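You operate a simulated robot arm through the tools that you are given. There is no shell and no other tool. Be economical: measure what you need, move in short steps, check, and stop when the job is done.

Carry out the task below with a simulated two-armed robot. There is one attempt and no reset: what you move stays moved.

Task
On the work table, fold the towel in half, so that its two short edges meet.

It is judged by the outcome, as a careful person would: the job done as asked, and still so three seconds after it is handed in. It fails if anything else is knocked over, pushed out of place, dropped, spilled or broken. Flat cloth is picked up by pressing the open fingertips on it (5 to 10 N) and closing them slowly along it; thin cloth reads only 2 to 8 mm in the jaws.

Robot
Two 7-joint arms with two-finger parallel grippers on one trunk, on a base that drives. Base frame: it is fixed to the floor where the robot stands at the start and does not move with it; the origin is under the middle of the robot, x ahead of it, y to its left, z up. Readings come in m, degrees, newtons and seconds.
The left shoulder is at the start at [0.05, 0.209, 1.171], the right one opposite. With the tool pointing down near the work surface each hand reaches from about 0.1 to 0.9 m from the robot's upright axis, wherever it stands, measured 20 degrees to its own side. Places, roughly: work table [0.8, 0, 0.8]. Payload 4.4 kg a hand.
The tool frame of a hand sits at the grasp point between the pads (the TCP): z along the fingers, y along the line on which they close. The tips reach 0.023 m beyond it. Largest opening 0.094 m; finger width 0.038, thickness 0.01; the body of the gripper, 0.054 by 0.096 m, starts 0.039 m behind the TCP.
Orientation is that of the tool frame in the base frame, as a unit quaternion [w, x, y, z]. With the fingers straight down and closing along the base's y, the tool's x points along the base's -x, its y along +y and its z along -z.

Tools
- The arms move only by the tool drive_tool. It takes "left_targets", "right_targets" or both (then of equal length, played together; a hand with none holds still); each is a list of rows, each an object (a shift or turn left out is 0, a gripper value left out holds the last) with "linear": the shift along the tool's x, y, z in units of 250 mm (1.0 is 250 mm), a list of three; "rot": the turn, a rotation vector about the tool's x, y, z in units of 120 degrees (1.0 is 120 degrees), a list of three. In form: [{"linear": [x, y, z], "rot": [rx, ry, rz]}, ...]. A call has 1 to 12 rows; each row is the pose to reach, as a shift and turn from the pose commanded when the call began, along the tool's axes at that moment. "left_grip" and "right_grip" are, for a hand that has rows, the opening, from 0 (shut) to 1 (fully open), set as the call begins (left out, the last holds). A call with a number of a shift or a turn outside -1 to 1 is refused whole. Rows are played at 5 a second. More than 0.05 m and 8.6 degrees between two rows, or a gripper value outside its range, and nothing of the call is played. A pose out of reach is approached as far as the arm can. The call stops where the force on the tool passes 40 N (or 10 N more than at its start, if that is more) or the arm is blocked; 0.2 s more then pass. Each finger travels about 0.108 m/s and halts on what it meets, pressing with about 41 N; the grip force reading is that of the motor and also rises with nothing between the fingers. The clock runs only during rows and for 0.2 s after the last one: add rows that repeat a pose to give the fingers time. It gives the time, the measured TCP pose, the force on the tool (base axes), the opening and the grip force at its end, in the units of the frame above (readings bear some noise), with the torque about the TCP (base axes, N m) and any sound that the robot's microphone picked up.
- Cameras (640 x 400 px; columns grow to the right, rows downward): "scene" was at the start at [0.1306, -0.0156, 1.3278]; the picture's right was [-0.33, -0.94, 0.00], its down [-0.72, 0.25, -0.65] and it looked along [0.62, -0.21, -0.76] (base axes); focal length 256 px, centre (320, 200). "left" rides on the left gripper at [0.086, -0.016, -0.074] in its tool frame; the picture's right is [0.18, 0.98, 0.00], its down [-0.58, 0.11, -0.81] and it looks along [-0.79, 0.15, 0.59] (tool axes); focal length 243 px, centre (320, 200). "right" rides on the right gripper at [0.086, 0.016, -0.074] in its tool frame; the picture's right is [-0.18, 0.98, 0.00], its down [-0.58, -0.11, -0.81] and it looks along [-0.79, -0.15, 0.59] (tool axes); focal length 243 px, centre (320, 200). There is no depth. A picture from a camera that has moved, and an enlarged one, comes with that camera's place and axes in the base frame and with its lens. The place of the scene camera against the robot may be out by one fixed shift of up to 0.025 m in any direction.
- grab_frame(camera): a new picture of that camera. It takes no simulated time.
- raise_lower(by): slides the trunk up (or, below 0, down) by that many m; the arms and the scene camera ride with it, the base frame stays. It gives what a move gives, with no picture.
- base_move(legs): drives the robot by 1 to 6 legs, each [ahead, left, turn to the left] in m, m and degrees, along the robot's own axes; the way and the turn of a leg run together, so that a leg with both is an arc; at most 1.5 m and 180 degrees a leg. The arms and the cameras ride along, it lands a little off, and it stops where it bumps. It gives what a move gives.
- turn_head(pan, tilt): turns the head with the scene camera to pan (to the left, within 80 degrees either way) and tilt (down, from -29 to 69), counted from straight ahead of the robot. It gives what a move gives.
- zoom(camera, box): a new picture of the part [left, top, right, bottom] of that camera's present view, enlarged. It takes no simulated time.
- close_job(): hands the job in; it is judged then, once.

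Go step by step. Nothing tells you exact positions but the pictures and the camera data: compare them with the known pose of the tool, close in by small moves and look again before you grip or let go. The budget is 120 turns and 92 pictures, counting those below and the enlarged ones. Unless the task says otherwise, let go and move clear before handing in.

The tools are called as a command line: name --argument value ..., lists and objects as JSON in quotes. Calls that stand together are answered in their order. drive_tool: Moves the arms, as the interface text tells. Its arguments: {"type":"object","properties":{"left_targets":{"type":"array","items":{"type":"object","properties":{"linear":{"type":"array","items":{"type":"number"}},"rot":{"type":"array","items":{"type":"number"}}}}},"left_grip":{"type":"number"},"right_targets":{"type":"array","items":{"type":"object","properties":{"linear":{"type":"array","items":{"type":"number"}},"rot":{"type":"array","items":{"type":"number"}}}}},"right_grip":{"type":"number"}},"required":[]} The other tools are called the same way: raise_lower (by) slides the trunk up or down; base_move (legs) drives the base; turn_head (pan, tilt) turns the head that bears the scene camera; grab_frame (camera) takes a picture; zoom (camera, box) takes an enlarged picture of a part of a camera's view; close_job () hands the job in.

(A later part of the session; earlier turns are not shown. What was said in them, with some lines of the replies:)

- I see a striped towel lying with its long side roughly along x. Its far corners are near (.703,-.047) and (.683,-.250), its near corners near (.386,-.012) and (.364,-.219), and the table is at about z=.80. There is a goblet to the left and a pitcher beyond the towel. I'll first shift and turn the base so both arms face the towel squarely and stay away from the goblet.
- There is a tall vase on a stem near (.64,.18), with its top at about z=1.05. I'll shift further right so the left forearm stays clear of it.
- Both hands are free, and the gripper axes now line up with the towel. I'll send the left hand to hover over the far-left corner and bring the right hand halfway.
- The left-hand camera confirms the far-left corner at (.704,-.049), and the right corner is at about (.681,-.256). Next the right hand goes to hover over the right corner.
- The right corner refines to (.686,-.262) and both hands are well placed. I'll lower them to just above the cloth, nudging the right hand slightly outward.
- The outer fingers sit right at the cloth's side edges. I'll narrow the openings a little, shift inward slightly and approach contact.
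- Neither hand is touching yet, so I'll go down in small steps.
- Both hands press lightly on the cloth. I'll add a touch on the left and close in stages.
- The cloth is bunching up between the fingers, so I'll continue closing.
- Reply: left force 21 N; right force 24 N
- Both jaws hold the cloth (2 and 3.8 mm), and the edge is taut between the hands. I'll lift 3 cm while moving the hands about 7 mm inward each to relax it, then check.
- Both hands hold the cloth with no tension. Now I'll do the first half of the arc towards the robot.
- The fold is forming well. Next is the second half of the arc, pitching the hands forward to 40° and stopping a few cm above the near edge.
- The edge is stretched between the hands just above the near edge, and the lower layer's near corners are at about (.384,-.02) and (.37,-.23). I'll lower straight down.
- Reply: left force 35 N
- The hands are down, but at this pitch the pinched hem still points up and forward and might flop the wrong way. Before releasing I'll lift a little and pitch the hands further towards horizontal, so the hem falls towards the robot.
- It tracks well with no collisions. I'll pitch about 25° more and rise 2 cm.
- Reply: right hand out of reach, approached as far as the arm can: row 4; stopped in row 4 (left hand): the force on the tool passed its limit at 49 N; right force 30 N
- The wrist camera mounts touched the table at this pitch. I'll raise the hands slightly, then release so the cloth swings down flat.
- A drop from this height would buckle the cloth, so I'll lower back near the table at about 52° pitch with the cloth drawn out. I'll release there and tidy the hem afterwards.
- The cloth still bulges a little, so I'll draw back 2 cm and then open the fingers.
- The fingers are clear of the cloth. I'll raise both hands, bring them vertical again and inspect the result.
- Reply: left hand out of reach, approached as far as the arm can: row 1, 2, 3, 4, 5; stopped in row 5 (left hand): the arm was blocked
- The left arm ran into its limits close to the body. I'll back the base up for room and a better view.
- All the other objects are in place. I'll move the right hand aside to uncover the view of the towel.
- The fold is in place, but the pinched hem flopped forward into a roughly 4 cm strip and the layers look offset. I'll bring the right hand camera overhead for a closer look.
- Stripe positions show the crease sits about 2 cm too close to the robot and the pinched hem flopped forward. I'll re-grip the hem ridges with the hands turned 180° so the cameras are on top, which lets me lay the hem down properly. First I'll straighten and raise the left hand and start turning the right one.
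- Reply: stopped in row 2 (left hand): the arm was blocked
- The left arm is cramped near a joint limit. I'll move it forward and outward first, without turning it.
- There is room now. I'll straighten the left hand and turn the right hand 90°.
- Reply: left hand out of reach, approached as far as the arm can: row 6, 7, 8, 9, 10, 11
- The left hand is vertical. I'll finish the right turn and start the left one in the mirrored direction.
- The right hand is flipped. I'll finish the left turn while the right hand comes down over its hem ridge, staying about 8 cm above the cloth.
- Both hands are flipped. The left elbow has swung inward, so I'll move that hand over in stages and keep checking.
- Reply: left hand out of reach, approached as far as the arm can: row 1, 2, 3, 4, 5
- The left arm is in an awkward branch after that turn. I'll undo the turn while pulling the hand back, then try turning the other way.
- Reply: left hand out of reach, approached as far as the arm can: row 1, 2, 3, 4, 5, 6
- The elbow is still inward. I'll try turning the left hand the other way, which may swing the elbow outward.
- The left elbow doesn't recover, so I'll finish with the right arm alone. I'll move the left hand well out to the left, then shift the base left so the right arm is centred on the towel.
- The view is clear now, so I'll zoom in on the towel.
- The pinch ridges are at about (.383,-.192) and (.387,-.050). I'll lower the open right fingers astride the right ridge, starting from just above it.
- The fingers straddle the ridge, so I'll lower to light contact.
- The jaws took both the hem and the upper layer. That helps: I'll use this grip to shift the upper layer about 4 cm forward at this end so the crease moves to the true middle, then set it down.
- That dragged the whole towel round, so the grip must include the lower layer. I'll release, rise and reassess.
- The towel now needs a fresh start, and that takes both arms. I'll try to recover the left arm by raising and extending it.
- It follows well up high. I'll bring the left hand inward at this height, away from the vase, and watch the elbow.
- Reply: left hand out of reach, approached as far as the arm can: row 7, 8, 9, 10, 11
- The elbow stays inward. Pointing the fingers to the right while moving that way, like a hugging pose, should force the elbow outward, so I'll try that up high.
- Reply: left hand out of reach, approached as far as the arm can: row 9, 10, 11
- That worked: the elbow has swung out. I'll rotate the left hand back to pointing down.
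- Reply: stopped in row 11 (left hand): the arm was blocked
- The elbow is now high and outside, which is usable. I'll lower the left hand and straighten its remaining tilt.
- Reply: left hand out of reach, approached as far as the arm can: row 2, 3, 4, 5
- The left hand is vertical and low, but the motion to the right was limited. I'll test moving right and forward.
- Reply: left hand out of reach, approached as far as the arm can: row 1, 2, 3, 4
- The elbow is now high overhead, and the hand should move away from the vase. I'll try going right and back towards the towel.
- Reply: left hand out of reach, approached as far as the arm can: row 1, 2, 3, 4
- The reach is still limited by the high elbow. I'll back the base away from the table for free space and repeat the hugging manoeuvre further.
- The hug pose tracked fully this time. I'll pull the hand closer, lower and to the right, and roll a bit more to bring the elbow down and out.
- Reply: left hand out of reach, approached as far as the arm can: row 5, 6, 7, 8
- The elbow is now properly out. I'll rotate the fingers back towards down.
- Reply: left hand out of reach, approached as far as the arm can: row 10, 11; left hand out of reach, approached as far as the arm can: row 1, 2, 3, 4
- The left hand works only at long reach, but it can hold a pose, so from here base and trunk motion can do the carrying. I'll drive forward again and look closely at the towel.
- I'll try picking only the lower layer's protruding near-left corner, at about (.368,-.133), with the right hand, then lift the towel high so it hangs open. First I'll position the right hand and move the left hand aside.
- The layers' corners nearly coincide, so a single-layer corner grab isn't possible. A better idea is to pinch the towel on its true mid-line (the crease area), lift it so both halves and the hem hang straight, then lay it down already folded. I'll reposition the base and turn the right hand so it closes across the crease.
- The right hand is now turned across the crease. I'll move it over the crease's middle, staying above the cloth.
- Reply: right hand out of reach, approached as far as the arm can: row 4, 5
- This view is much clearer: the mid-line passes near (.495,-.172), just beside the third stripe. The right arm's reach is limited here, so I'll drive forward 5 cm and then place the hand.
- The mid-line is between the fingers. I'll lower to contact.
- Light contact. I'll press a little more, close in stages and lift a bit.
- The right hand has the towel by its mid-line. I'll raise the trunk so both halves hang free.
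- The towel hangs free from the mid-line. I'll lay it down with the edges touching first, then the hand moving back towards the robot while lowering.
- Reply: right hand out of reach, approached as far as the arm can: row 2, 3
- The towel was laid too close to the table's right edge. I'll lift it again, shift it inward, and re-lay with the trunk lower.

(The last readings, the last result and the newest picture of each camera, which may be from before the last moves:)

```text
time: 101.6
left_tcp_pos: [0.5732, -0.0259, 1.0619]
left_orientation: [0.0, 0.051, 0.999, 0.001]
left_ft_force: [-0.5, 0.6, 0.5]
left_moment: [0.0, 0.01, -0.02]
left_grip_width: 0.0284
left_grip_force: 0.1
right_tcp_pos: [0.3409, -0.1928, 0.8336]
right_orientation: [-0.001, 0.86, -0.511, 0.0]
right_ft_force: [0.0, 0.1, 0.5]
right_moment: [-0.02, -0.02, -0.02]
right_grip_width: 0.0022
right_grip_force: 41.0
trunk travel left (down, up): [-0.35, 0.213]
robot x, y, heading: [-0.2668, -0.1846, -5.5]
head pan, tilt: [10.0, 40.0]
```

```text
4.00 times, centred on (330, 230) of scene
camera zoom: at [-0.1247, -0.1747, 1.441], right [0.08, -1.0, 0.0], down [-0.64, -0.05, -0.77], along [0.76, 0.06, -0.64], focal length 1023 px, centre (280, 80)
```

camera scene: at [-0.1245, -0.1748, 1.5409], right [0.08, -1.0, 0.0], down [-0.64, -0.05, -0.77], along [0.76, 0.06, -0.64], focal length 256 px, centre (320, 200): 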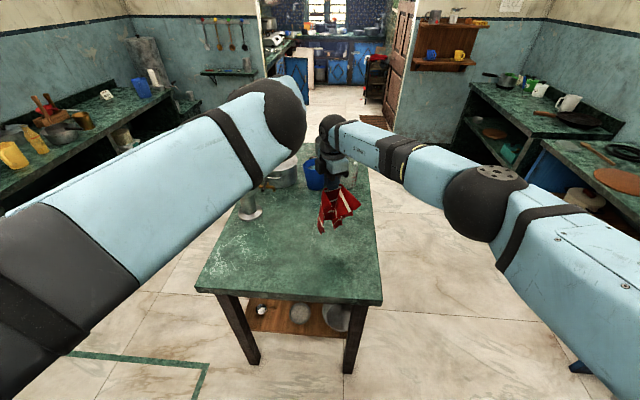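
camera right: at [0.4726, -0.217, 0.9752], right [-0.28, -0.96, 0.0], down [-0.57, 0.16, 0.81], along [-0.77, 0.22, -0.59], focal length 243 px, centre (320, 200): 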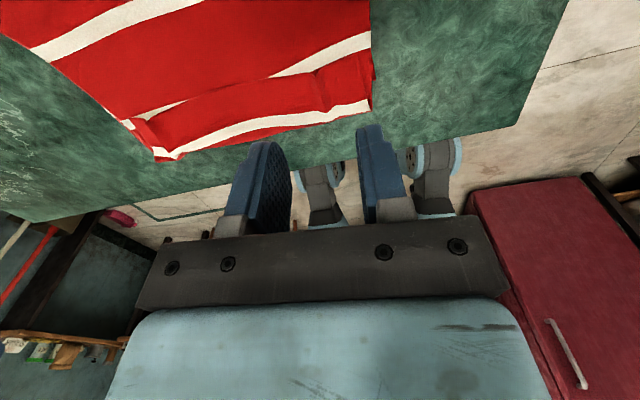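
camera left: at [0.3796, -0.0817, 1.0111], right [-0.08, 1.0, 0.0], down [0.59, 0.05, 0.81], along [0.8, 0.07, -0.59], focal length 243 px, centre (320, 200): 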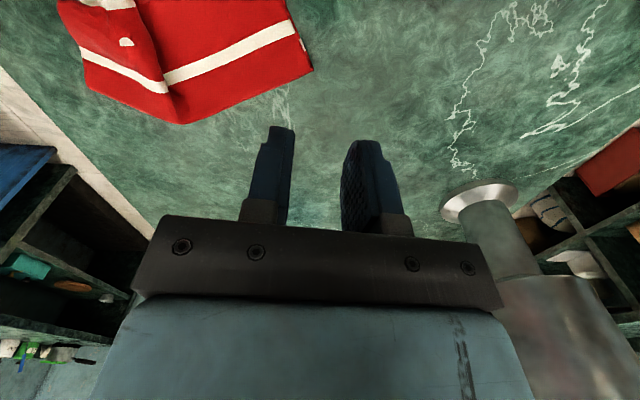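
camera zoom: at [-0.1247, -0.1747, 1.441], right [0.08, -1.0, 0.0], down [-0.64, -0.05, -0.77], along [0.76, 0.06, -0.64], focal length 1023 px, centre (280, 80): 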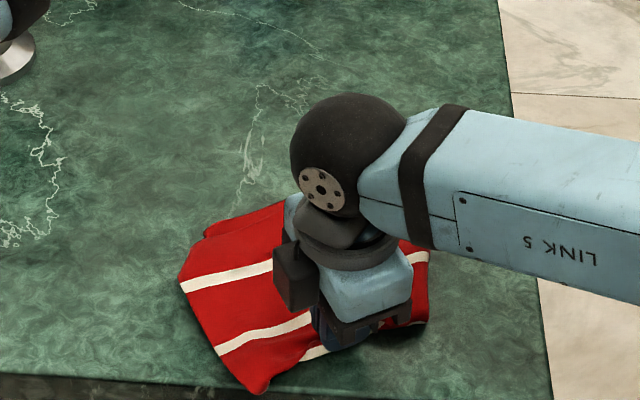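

This looks much better. I'll lower the last bit, release, and move up and to the right for a look.

drive_tool --right_targets '[{"linear": [0, 0, 0.02]}, {"linear": [0, 0, 0.02]}]'

drive_tool --right_targets '[{"linear": [0, 0, 0]}, {"linear": [0, 0, 0]}, {"linear": [0, 0, -0.05]}, {"linear": [0, 0, -0.2]}, {"linear": [0, 0, -0.4]}, {"linear": [0.15, 0, -0.5]}, {"linear": [0.3, 0, -0.5]}, {"linear": [0.48, 0, -0.5]}, {"linear": [0.66, 0, -0.5]}, {"linear": [0.84, 0, -0.5]}]' --right_grip 0.3

zoom --camera "scene" --box '[250, 180, 410, 280]'

```text
time: 102.2
left_tcp_pos: [0.5717, -0.0266, 1.0618]
left_orientation: [0.001, 0.051, 0.999, 0.0]
left_ft_force: [-0.9, 0.3, -0.1]
left_moment: [-0.01, 0.03, 0.01]
left_grip_width: 0.0281
left_grip_force: 0.1
right_tcp_pos: [0.3415, -0.1918, 0.8264]
right_orientation: [0.0, 0.86, -0.51, 0.001]
right_ft_force: [0.4, -0.1, 0.7]
right_moment: [-0.03, -0.02, 0.01]
right_grip_width: 0.0019
right_grip_force: 40.8
trunk travel left (down, up): [-0.35, 0.213]
robot x, y, heading: [-0.2661, -0.1845, -5.4]
head pan, tilt: [10.0, 40.0]
```

```text
time: 104.4
left_tcp_pos: [0.5722, -0.0265, 1.0628]
left_orientation: [-0.001, 0.05, 0.999, 0.0]
left_ft_force: [-0.4, 0.0, 0.1]
left_moment: [0.02, 0.01, -0.04]
left_grip_width: 0.028
left_grip_force: 0.0
right_tcp_pos: [0.442, -0.3792, 0.9516]
right_orientation: [-0.001, 0.86, -0.51, 0.0]
right_ft_force: [0.0, 1.2, -1.0]
right_moment: [0.01, 0.02, -0.01]
right_grip_width: 0.0283
right_grip_force: 0.1
trunk travel left (down, up): [-0.35, 0.213]
robot x, y, heading: [-0.2662, -0.1848, -5.3]
head pan, tilt: [10.0, 40.0]
```

```text
4.00 times, centred on (330, 230) of scene
camera zoom: at [-0.1245, -0.1757, 1.4409], right [0.08, -1.0, 0.0], down [-0.64, -0.05, -0.77], along [0.76, 0.06, -0.64], focal length 1023 px, centre (280, 80)
```

zoom: 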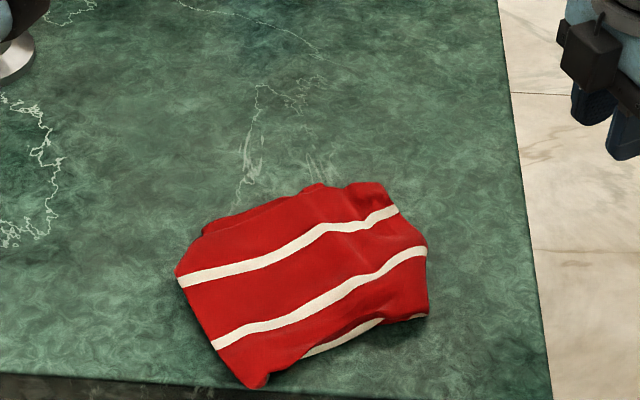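

The hem is open and the halves overlap, though with some wrinkling. I'll inspect closely with the right camera.

zoom --camera "right" --box '[160, 0, 640, 300]'

```text
1.33 times, centred on (400, 150) of right
camera zoom: at [0.4684, -0.4618, 1.0257], right [-0.95, -0.31, 0.0], down [-0.18, 0.56, 0.81], along [-0.25, 0.77, -0.59], focal length 324 px, centre (213, 267)
```

zoom: 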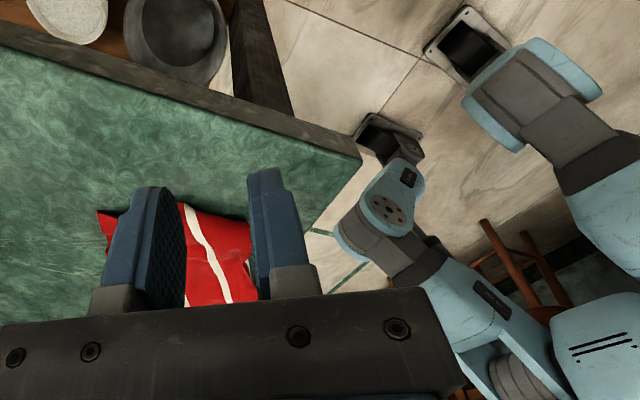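

zoom --camera "scene" --box '[284, 222, 368, 280]'

```text
6.90 times, centred on (326, 251) of scene
camera zoom: at [-0.1245, -0.1757, 1.4409], right [0.08, -1.0, 0.0], down [-0.64, -0.05, -0.77], along [0.76, 0.06, -0.64], focal length 1764 px, centre (279, -152)
```

zoom: 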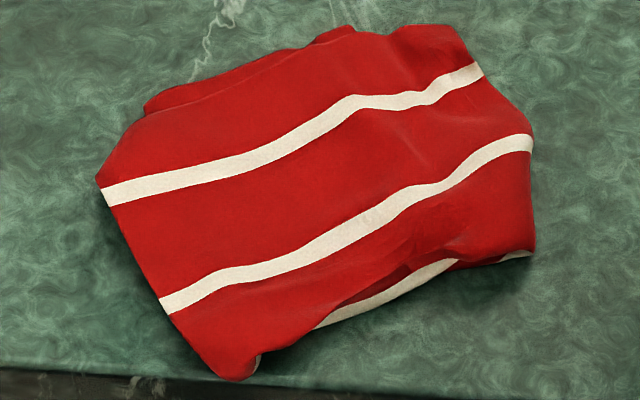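

The crease is right at the true middle and the two short edges nearly coincide. The towel is just bunched about 4 cm narrow, with bulges on the right side. I'll press there with spread fingertips and drag outward to smooth it.

drive_tool --right_targets '[{"linear": [-0.13, -0.04, 0]}, {"linear": [-0.26, -0.09, 0.0]}, {"linear": [-0.39, -0.14, 0.08]}, {"linear": [-0.52, -0.19, 0.2]}, {"linear": [-0.63, -0.222, 0.36]}, {"linear": [-0.63, -0.222, 0.44]}, {"linear": [-0.63, -0.222, 0.485]}]' --right_grip 0.7

drive_tool --right_targets '[{"linear": [0, 0, 0.008]}, {"linear": [0, 0, 0.014]}]'

```text
time: 106.0
left_tcp_pos: [0.5719, -0.0265, 1.0621]
left_orientation: [0.0, 0.051, 0.999, 0.001]
left_ft_force: [0.5, 0.9, 0.4]
left_moment: [0.02, -0.03, 0.01]
left_grip_width: 0.0283
left_grip_force: 0.1
right_tcp_pos: [0.4139, -0.2128, 0.8318]
right_orientation: [-0.001, 0.86, -0.51, 0.001]
right_ft_force: [-0.2, -0.2, -0.4]
right_moment: [0.0, -0.01, 0.02]
right_grip_width: 0.0658
right_grip_force: 0.0
trunk travel left (down, up): [-0.35, 0.213]
robot x, y, heading: [-0.2707, -0.1815, -5.5]
head pan, tilt: [10.0, 40.0]
```

```text
time: 106.6
left_tcp_pos: [0.5722, -0.0272, 1.0628]
left_orientation: [0.0, 0.05, 0.999, 0.001]
left_ft_force: [0.4, 0.8, 0.4]
left_moment: [-0.01, 0.04, -0.01]
left_grip_width: 0.0282
left_grip_force: 0.1
right_tcp_pos: [0.4148, -0.2114, 0.8278]
right_orientation: [-0.001, 0.86, -0.511, 0.001]
right_ft_force: [1.1, 0.4, 0.8]
right_moment: [-0.02, 0.03, -0.03]
right_grip_width: 0.0659
right_grip_force: 0.1
trunk travel left (down, up): [-0.35, 0.213]
robot x, y, heading: [-0.2685, -0.1826, -5.4]
head pan, tilt: [10.0, 40.0]
```

drive_tool --right_targets '[{"linear": [0, 0, 0.008]}, {"linear": [0.03, 0, 0.01]}, {"linear": [0.06, 0, 0.01]}, {"linear": [0.09, 0, 0.01]}, {"linear": [0.12, 0, 0.01]}, {"linear": [0.15, 0, 0.01]}, {"linear": [0.17, 0, 0.01]}]'

drive_tool --right_targets '[{"linear": [0, 0, -0.1]}, {"linear": [0.0, 0, -0.28]}, {"linear": [0.14, 0, -0.4]}, {"linear": [0.3, 0, -0.45]}, {"linear": [0.46, 0, -0.45]}]'

zoom --camera "scene" --box '[284, 222, 368, 280]'

```text
time: 108.2
left_tcp_pos: [0.5713, -0.0263, 1.0629]
left_orientation: [0.0, 0.051, 0.999, 0.0]
left_ft_force: [0.1, -0.1, 0.2]
left_moment: [-0.02, 0.01, 0.03]
left_grip_width: 0.0283
left_grip_force: 0.0
right_tcp_pos: [0.435, -0.2488, 0.8256]
right_orientation: [-0.001, 0.86, -0.51, 0.0]
right_ft_force: [-1.4, 2.4, 10.3]
right_moment: [-0.09, 0.37, -0.08]
right_grip_width: 0.0657
right_grip_force: 0.1
trunk travel left (down, up): [-0.35, 0.213]
robot x, y, heading: [-0.2673, -0.184, -5.4]
head pan, tilt: [10.0, 40.0]
```

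```text
time: 109.4
left_tcp_pos: [0.5728, -0.027, 1.061]
left_orientation: [0.0, 0.05, 0.999, 0.0]
left_ft_force: [0.3, -0.4, 0.5]
left_moment: [0.02, -0.01, 0.03]
left_grip_width: 0.0282
left_grip_force: 0.1
right_tcp_pos: [0.4909, -0.3514, 0.9378]
right_orientation: [0.0, 0.86, -0.511, 0.001]
right_ft_force: [0.5, -0.5, 0.0]
right_moment: [0.01, 0.04, 0.01]
right_grip_width: 0.0658
right_grip_force: 0.0
trunk travel left (down, up): [-0.35, 0.213]
robot x, y, heading: [-0.2645, -0.1855, -5.5]
head pan, tilt: [10.0, 40.0]
```

```text
6.90 times, centred on (326, 251) of scene
camera zoom: at [-0.1243, -0.1755, 1.4409], right [0.08, -1.0, 0.0], down [-0.64, -0.05, -0.77], along [0.76, 0.06, -0.64], focal length 1764 px, centre (279, -152)
```

zoom: 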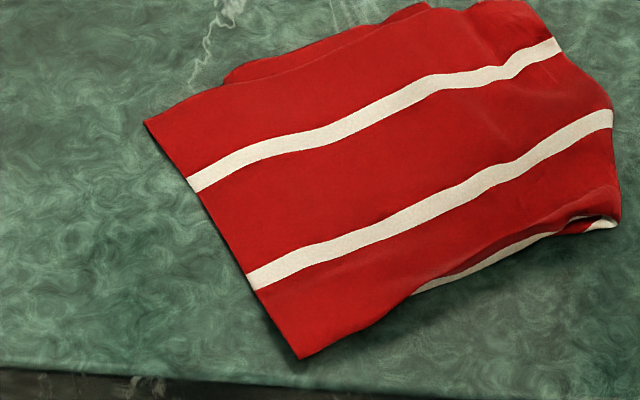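

The towel moved clear of the table edge and its left side is straight, but the lower layer's left corner is about 5 cm inboard of the upper one. Let me see the right side as well.

zoom --camera "scene" --box '[296, 210, 392, 270]'

```text
6.67 times, centred on (344, 240) of scene
camera zoom: at [-0.1243, -0.1755, 1.4409], right [0.08, -1.0, 0.0], down [-0.64, -0.05, -0.77], along [0.76, 0.06, -0.64], focal length 1705 px, centre (160, -67)
```

zoom: 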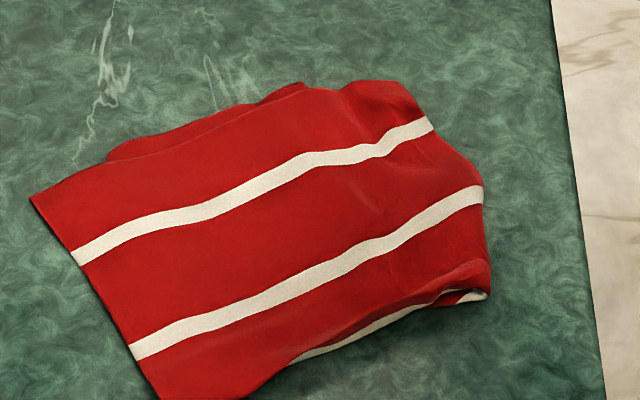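

The upper layer's far edge is now full width, but the crease is still bunched by about 5 cm. I'll pinch the crease's right end and pull it outward to straighten it.

drive_tool --right_targets '[{"linear": [-0.12, 0.06, 0]}, {"linear": [-0.25, 0.12, 0.06]}, {"linear": [-0.38, 0.19, 0.14]}, {"linear": [-0.47, 0.233, 0.26]}, {"linear": [-0.47, 0.233, 0.38]}]' --right_grip 0.38

zoom --camera "right" --box '[160, 50, 480, 250]'

```text
time: 110.6
left_tcp_pos: [0.5742, -0.0277, 1.0621]
left_orientation: [0.0, 0.051, 0.999, 0.0]
left_ft_force: [0.6, 0.7, -0.1]
left_moment: [0.02, 0.01, 0.02]
left_grip_width: 0.0282
left_grip_force: 0.0
right_tcp_pos: [0.3834, -0.2744, 0.8425]
right_orientation: [0.0, 0.86, -0.511, 0.001]
right_ft_force: [-0.2, -0.6, 0.2]
right_moment: [0.02, 0.02, 0.02]
right_grip_width: 0.0358
right_grip_force: 0.1
trunk travel left (down, up): [-0.35, 0.213]
robot x, y, heading: [-0.2645, -0.188, -5.3]
head pan, tilt: [10.0, 40.0]
```

```text
2.00 times, centred on (320, 150) of right
camera zoom: at [0.4098, -0.3585, 0.916], right [-0.95, -0.31, 0.0], down [-0.18, 0.56, 0.81], along [-0.25, 0.77, -0.59], focal length 485 px, centre (320, 300)
```

zoom: 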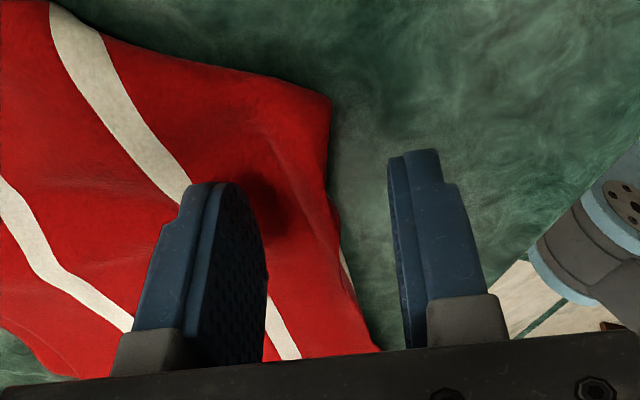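

The crease sits right between the fingers, about 2 cm from its end. I'll lower, pinch and pull outward.

drive_tool --right_targets '[{"linear": [0, 0, 0.03]}, {"linear": [0, 0, 0.056]}, {"linear": [0, 0, 0.068]}]'

drive_tool --right_targets '[{"linear": [0, 0, 0]}, {"linear": [0, 0, 0]}, {"linear": [0, 0, 0]}]' --right_grip 0.0

drive_tool --right_targets '[{"linear": [0, 0, -0.03]}, {"linear": [0.03, 0, -0.05]}, {"linear": [0.07, 0, -0.05]}, {"linear": [0.11, 0, -0.05]}, {"linear": [0.15, 0, -0.05]}, {"linear": [0.19, 0, -0.045]}, {"linear": [0.21, 0, -0.03]}, {"linear": [0.22, 0, -0.005]}]'

zoom --camera "scene" --box '[296, 210, 392, 270]'

```text
time: 111.4
left_tcp_pos: [0.5715, -0.0272, 1.063]
left_orientation: [0.0, 0.052, 0.999, 0.0]
left_ft_force: [0.6, -0.3, -0.5]
left_moment: [0.0, 0.01, 0.02]
left_grip_width: 0.028
left_grip_force: 0.0
right_tcp_pos: [0.384, -0.2743, 0.8267]
right_orientation: [-0.002, 0.86, -0.511, 0.001]
right_ft_force: [-0.6, -0.5, 4.6]
right_moment: [0.02, -0.1, -0.05]
right_grip_width: 0.0358
right_grip_force: 0.2
trunk travel left (down, up): [-0.35, 0.213]
robot x, y, heading: [-0.2681, -0.1809, -5.4]
head pan, tilt: [10.0, 40.0]
```

```text
time: 112.2
left_tcp_pos: [0.5717, -0.0269, 1.0631]
left_orientation: [-0.001, 0.05, 0.999, 0.001]
left_ft_force: [-0.1, 0.0, 0.1]
left_moment: [0.0, -0.02, -0.03]
left_grip_width: 0.0282
left_grip_force: 0.1
right_tcp_pos: [0.3846, -0.2739, 0.8256]
right_orientation: [-0.001, 0.86, -0.511, 0.002]
right_ft_force: [1.4, -0.4, 11.0]
right_moment: [0.05, -0.07, 0.0]
right_grip_width: 0.0026
right_grip_force: 40.5
trunk travel left (down, up): [-0.35, 0.213]
robot x, y, heading: [-0.2666, -0.1842, -5.4]
head pan, tilt: [10.0, 40.0]
```

```text
time: 114.0
left_tcp_pos: [0.5729, -0.0254, 1.062]
left_orientation: [0.0, 0.05, 0.999, 0.0]
left_ft_force: [-0.2, -0.1, 0.4]
left_moment: [0.01, -0.04, 0.03]
left_grip_width: 0.0281
left_grip_force: 0.0
right_tcp_pos: [0.4093, -0.3233, 0.8275]
right_orientation: [-0.001, 0.86, -0.51, 0.0]
right_ft_force: [-1.0, 0.2, 2.5]
right_moment: [0.0, 0.03, 0.04]
right_grip_width: 0.0029
right_grip_force: 41.1
trunk travel left (down, up): [-0.35, 0.213]
robot x, y, heading: [-0.2648, -0.1856, -5.5]
head pan, tilt: [10.0, 40.0]
```

```text
6.67 times, centred on (344, 240) of scene
camera zoom: at [-0.1251, -0.1748, 1.4411], right [0.08, -1.0, 0.0], down [-0.64, -0.05, -0.77], along [0.76, 0.06, -0.64], focal length 1705 px, centre (160, -67)
```

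zoom: 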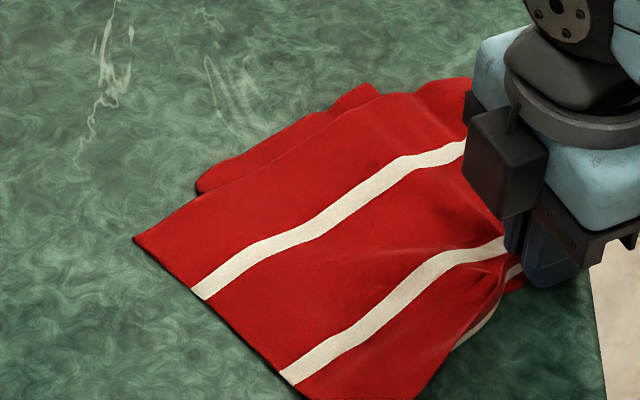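

Pulling just drags the whole towel. Instead I'll lift it by this crease corner so both layers hang together and even out, then re-lay it across the table. First I'll retreat the left hand, along the same path it came by, to clear the space.

drive_tool --left_targets '[{"linear": [0.12, 0.08, -0.05]}, {"linear": [0.24, 0.17, -0.1]}, {"linear": [0.36, 0.25, -0.1]}, {"linear": [0.48, 0.34, -0.1]}, {"linear": [0.6, 0.43, -0.1]}, {"linear": [0.7, 0.55, -0.1]}, {"linear": [0.75, 0.7, -0.1]}, {"linear": [0.8, 0.85, -0.1]}]'

drive_tool --right_targets '[{"linear": [0, 0, -0.15]}, {"linear": [0, 0, -0.3]}, {"linear": [0, 0, -0.45]}, {"linear": [0, 0, -0.6]}, {"linear": [0, 0, -0.75]}, {"linear": [0, 0, -0.9]}, {"linear": [0, 0, -1.0]}]'

grab_frame --camera "scene"

```text
time: 115.8
left_tcp_pos: [0.3946, 0.2064, 1.0869]
left_orientation: [0.0, 0.052, 0.999, 0.0]
left_ft_force: [0.2, -0.2, 0.1]
left_moment: [0.0, 0.02, 0.01]
left_grip_width: 0.0283
left_grip_force: 0.1
right_tcp_pos: [0.4092, -0.3233, 0.8271]
right_orientation: [-0.001, 0.86, -0.51, 0.002]
right_ft_force: [-1.1, 0.2, 2.6]
right_moment: [0.0, 0.05, 0.03]
right_grip_width: 0.0027
right_grip_force: 41.2
trunk travel left (down, up): [-0.35, 0.213]
robot x, y, heading: [-0.2729, -0.1842, -5.4]
head pan, tilt: [10.0, 40.0]
```

```text
time: 117.4
left_tcp_pos: [0.3932, 0.2061, 1.0882]
left_orientation: [0.0, 0.051, 0.999, -0.001]
left_ft_force: [0.1, 0.2, 0.0]
left_moment: [0.0, 0.02, 0.04]
left_grip_width: 0.028
left_grip_force: 0.0
right_tcp_pos: [0.408, -0.324, 1.0771]
right_orientation: [-0.001, 0.86, -0.51, 0.001]
right_ft_force: [0.4, 0.0, -0.4]
right_moment: [-0.02, 0.02, 0.03]
right_grip_width: 0.0026
right_grip_force: 40.9
trunk travel left (down, up): [-0.35, 0.213]
robot x, y, heading: [-0.2669, -0.1867, -5.7]
head pan, tilt: [10.0, 40.0]
```

```text
3 pictures are left
camera scene: at [-0.125, -0.1747, 1.441], right [0.08, -1.0, 0.0], down [-0.64, -0.05, -0.77], along [0.76, 0.06, -0.64], focal length 256 px, centre (320, 200)
```

scene: 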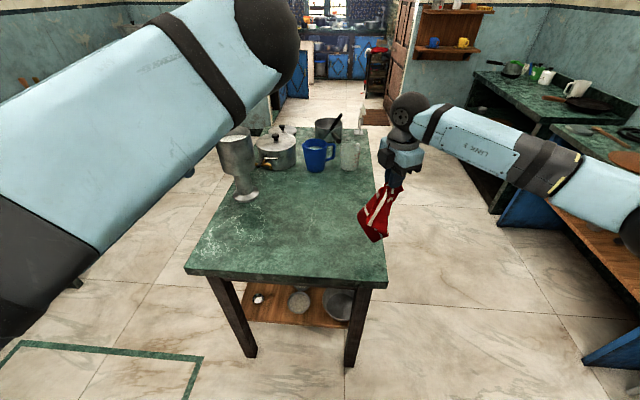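

The towel hangs free by its crease corner and everything else is untouched. I'll carry it over the table, then lay it down moving to the right so it ends well inside the table edges.

drive_tool --right_targets '[{"linear": [-0.14, -0.09, -0.04]}, {"linear": [-0.28, -0.18, -0.04]}, {"linear": [-0.42, -0.27, -0.04]}, {"linear": [-0.56, -0.36, -0.04]}, {"linear": [-0.7, -0.45, -0.04]}, {"linear": [-0.84, -0.54, -0.04]}, {"linear": [-0.96, -0.62, -0.02]}, {"linear": [-0.96, -0.62, 0]}]'

drive_tool --right_targets '[{"linear": [0.1, 0.055, 0.02]}, {"linear": [0.2, 0.11, 0.05]}, {"linear": [0.3, 0.16, 0.08]}, {"linear": [0.42, 0.23, 0.17]}, {"linear": [0.54, 0.29, 0.26]}, {"linear": [0.63, 0.34, 0.36]}, {"linear": [0.7, 0.38, 0.46]}, {"linear": [0.77, 0.415, 0.58]}, {"linear": [0.82, 0.445, 0.7]}, {"linear": [0.86, 0.465, 0.83]}, {"linear": [0.89, 0.48, 0.95]}, {"linear": [0.91, 0.49, 0.99]}]'

zoom --camera "scene" --box '[250, 170, 410, 270]'

```text
time: 119.2
left_tcp_pos: [0.395, 0.2047, 1.087]
left_orientation: [-0.001, 0.051, 0.999, 0.001]
left_ft_force: [0.7, -0.6, 0.6]
left_moment: [0.04, -0.01, -0.02]
left_grip_width: 0.028
left_grip_force: 0.0
right_tcp_pos: [0.431, -0.0381, 1.0762]
right_orientation: [0.0, 0.86, -0.51, 0.001]
right_ft_force: [-0.3, -0.4, -0.4]
right_moment: [0.04, 0.02, 0.03]
right_grip_width: 0.0025
right_grip_force: 40.8
trunk travel left (down, up): [-0.35, 0.213]
robot x, y, heading: [-0.2657, -0.1831, -5.4]
head pan, tilt: [10.0, 40.0]
```

```text
time: 121.8
left_tcp_pos: [0.3933, 0.206, 1.0875]
left_orientation: [0.0, 0.051, 0.999, 0.0]
left_ft_force: [1.1, 0.3, 0.6]
left_moment: [-0.02, -0.04, -0.01]
left_grip_width: 0.0282
left_grip_force: 0.1
right_tcp_pos: [0.4311, -0.2967, 0.8292]
right_orientation: [-0.002, 0.86, -0.511, 0.001]
right_ft_force: [0.0, -0.6, 2.7]
right_moment: [0.02, 0.0, 0.03]
right_grip_width: 0.0027
right_grip_force: 40.8
trunk travel left (down, up): [-0.35, 0.213]
robot x, y, heading: [-0.2654, -0.1875, -5.5]
head pan, tilt: [10.0, 40.0]
```

```text
4.00 times, centred on (330, 220) of scene
camera zoom: at [-0.1251, -0.1748, 1.4411], right [0.08, -1.0, 0.0], down [-0.64, -0.05, -0.77], along [0.76, 0.06, -0.64], focal length 1023 px, centre (280, 120)
```

zoom: 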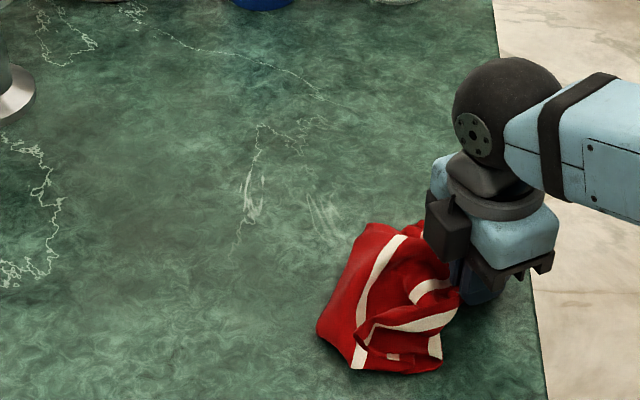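

The towel came down bunched near the right. I'll lift it once more, start further left, and let it touch earlier with a longer drawn-out lay.

drive_tool --right_targets '[{"linear": [0, 0, -0.18]}, {"linear": [0, 0, -0.36]}, {"linear": [0, 0, -0.54]}, {"linear": [-0.1, -0.05, -0.7]}, {"linear": [-0.24, -0.13, -0.82]}, {"linear": [-0.38, -0.21, -0.9]}, {"linear": [-0.52, -0.28, -0.96]}, {"linear": [-0.66, -0.36, -1.0]}, {"linear": [-0.8, -0.43, -1.0]}, {"linear": [-0.93, -0.5, -1.0]}, {"linear": [-0.985, -0.533, -1.0]}, {"linear": [-0.985, -0.533, -0.98]}]'

drive_tool --right_targets '[{"linear": [0.0, 0.0, 0.12]}, {"linear": [0.0, 0.0, 0.24]}, {"linear": [0.08, 0.043, 0.28]}, {"linear": [0.2, 0.11, 0.32]}, {"linear": [0.32, 0.17, 0.38]}, {"linear": [0.44, 0.24, 0.46]}, {"linear": [0.54, 0.29, 0.56]}, {"linear": [0.62, 0.335, 0.68]}, {"linear": [0.7, 0.38, 0.8]}, {"linear": [0.78, 0.42, 0.92]}, {"linear": [0.86, 0.465, 0.97]}, {"linear": [0.94, 0.51, 0.97]}]'

zoom --camera "scene" --box '[250, 170, 410, 270]'

```text
refused: row 5 steps farther than a row can; nothing moved
```

```text
time: 122.1
left_tcp_pos: [0.3935, 0.2053, 1.0865]
left_orientation: [0.0, 0.052, 0.999, -0.001]
left_ft_force: [0.7, -0.5, 0.2]
left_moment: [-0.01, 0.02, 0.02]
left_grip_width: 0.0283
left_grip_force: 0.0
right_tcp_pos: [0.4342, -0.2948, 0.8265]
right_orientation: [-0.007, 0.86, -0.51, 0.004]
right_ft_force: [-3.7, -0.2, 20.8]
right_moment: [0.3, 0.19, 0.08]
right_grip_width: 0.0027
right_grip_force: 40.6
trunk travel left (down, up): [-0.35, 0.213]
robot x, y, heading: [-0.2671, -0.1858, -5.7]
head pan, tilt: [10.0, 40.0]
stopped in row 1 (right hand): the force on the tool passed its limit at 66 N (the readings are from after the stop); the commanded pose is now the measured one
```

```text
4.00 times, centred on (330, 220) of scene
camera zoom: at [-0.1263, -0.1748, 1.4413], right [0.08, -1.0, 0.0], down [-0.64, -0.05, -0.77], along [0.76, 0.06, -0.64], focal length 1023 px, centre (280, 120)
```

zoom: 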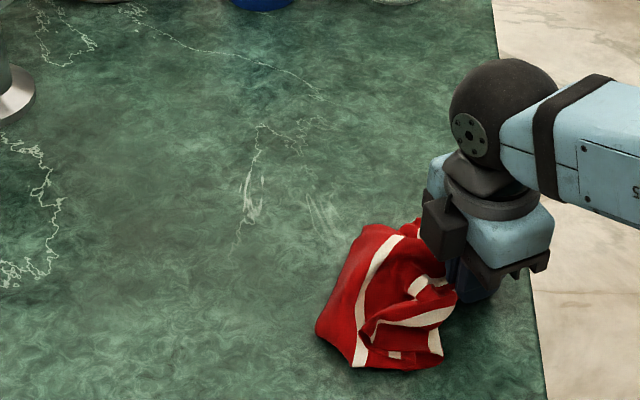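

The carry was refused because one step was too long, and the lay move stopped safely on the table. I'll lift and carry again with smaller steps.

drive_tool --right_targets '[{"linear": [0, 0, -0.18]}, {"linear": [0, 0, -0.36]}, {"linear": [0, 0, -0.54]}, {"linear": [0, 0, -0.72]}, {"linear": [-0.1, -0.05, -0.86]}, {"linear": [-0.22, -0.12, -0.96]}, {"linear": [-0.37, -0.2, -1.0]}, {"linear": [-0.53, -0.285, -1.0]}, {"linear": [-0.69, -0.37, -1.0]}, {"linear": [-0.85, -0.46, -1.0]}, {"linear": [-0.985, -0.533, -1.0]}]'

```text
time: 124.5
left_tcp_pos: [0.395, 0.2044, 1.0874]
left_orientation: [-0.001, 0.051, 0.999, 0.0]
left_ft_force: [0.3, -0.6, -0.4]
left_moment: [0.01, -0.04, -0.01]
left_grip_width: 0.028
left_grip_force: 0.0
right_tcp_pos: [0.4343, -0.0395, 1.0759]
right_orientation: [-0.006, 0.86, -0.51, 0.003]
right_ft_force: [0.2, 0.1, 1.0]
right_moment: [0.0, 0.02, 0.02]
right_grip_width: 0.0028
right_grip_force: 40.9
right hand out of reach, approached as far as the arm can: row 11
trunk travel left (down, up): [-0.35, 0.213]
robot x, y, heading: [-0.2668, -0.1847, -5.6]
head pan, tilt: [10.0, 40.0]
```

drive_tool --right_targets '[{"linear": [0, 0, 0.14]}, {"linear": [0, 0, 0.28]}, {"linear": [0.08, 0.043, 0.34]}, {"linear": [0.2, 0.11, 0.4]}, {"linear": [0.32, 0.17, 0.48]}, {"linear": [0.43, 0.23, 0.57]}, {"linear": [0.52, 0.28, 0.67]}, {"linear": [0.6, 0.32, 0.78]}, {"linear": [0.68, 0.365, 0.88]}, {"linear": [0.76, 0.41, 0.95]}, {"linear": [0.84, 0.45, 0.97]}, {"linear": [0.84, 0.45, 0.985]}]'

drive_tool --right_targets '[{"linear": [0, 0, 0]}, {"linear": [0, 0, 0]}, {"linear": [0, 0, -0.06]}, {"linear": [0, 0, -0.2]}, {"linear": [0, 0, -0.38]}, {"linear": [0.15, 0, -0.45]}, {"linear": [0.3, 0, -0.45]}, {"linear": [0.45, 0, -0.45]}]' --right_grip 0.35

zoom --camera "scene" --box '[250, 170, 410, 270]'

```text
time: 127.1
left_tcp_pos: [0.3935, 0.2064, 1.0867]
left_orientation: [0.001, 0.052, 0.999, -0.001]
left_ft_force: [-0.5, 0.0, -0.6]
left_moment: [-0.01, 0.01, 0.03]
left_grip_width: 0.0281
left_grip_force: 0.0
right_tcp_pos: [0.4369, -0.2764, 0.8279]
right_orientation: [-0.005, 0.86, -0.51, 0.003]
right_ft_force: [-0.2, -0.3, 3.4]
right_moment: [0.06, 0.0, 0.03]
right_grip_width: 0.0028
right_grip_force: 40.8
right hand out of reach, approached as far as the arm can: row 1, 2
trunk travel left (down, up): [-0.35, 0.213]
robot x, y, heading: [-0.2659, -0.1836, -5.0]
head pan, tilt: [10.0, 40.0]
```

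```text
time: 128.9
left_tcp_pos: [0.3937, 0.2055, 1.0878]
left_orientation: [-0.001, 0.051, 0.999, 0.0]
left_ft_force: [0.1, -0.9, -0.5]
left_moment: [0.02, -0.02, -0.02]
left_grip_width: 0.0278
left_grip_force: 0.0
right_tcp_pos: [0.4909, -0.3771, 0.9379]
right_orientation: [-0.005, 0.86, -0.51, 0.003]
right_ft_force: [0.3, 1.1, 0.7]
right_moment: [-0.02, 0.01, 0.03]
right_grip_width: 0.0331
right_grip_force: 0.0
trunk travel left (down, up): [-0.35, 0.213]
robot x, y, heading: [-0.2694, -0.1826, -5.3]
head pan, tilt: [10.0, 40.0]
```

```text
4.00 times, centred on (330, 220) of scene
camera zoom: at [-0.1245, -0.1757, 1.441], right [0.08, -1.0, 0.0], down [-0.64, -0.05, -0.77], along [0.76, 0.06, -0.64], focal length 1023 px, centre (280, 120)
```

zoom: 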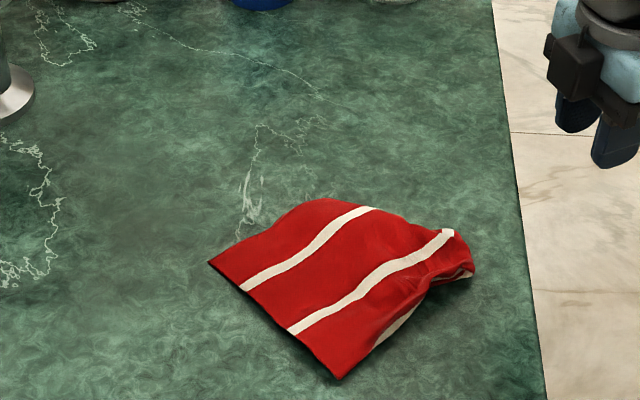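

The last lay came out much better: the towel lies folded, clear of the table edges, with the upper layer mostly flat and the lower one hidden beneath it. The hands are clear, nothing else appears disturbed and the picture budget is used up, so I'm handing in.

close_job

```text
The job is handed in.
```

I handed in the towel folded roughly in half on the work table, but I can't confirm that its two short edges meet all the way along. In the last picture the upper layer was mostly flat with some wrinkling at the right end, and it hid the lower layer. I had no pictures left to check the edges underneath.

The first fold came out uneven, and I had to lift and re-lay the towel several times. The towel now sits at an angle, away from its starting spot, but fully on the table. Both hands are open and clear, and I saw nothing else moved or knocked over.
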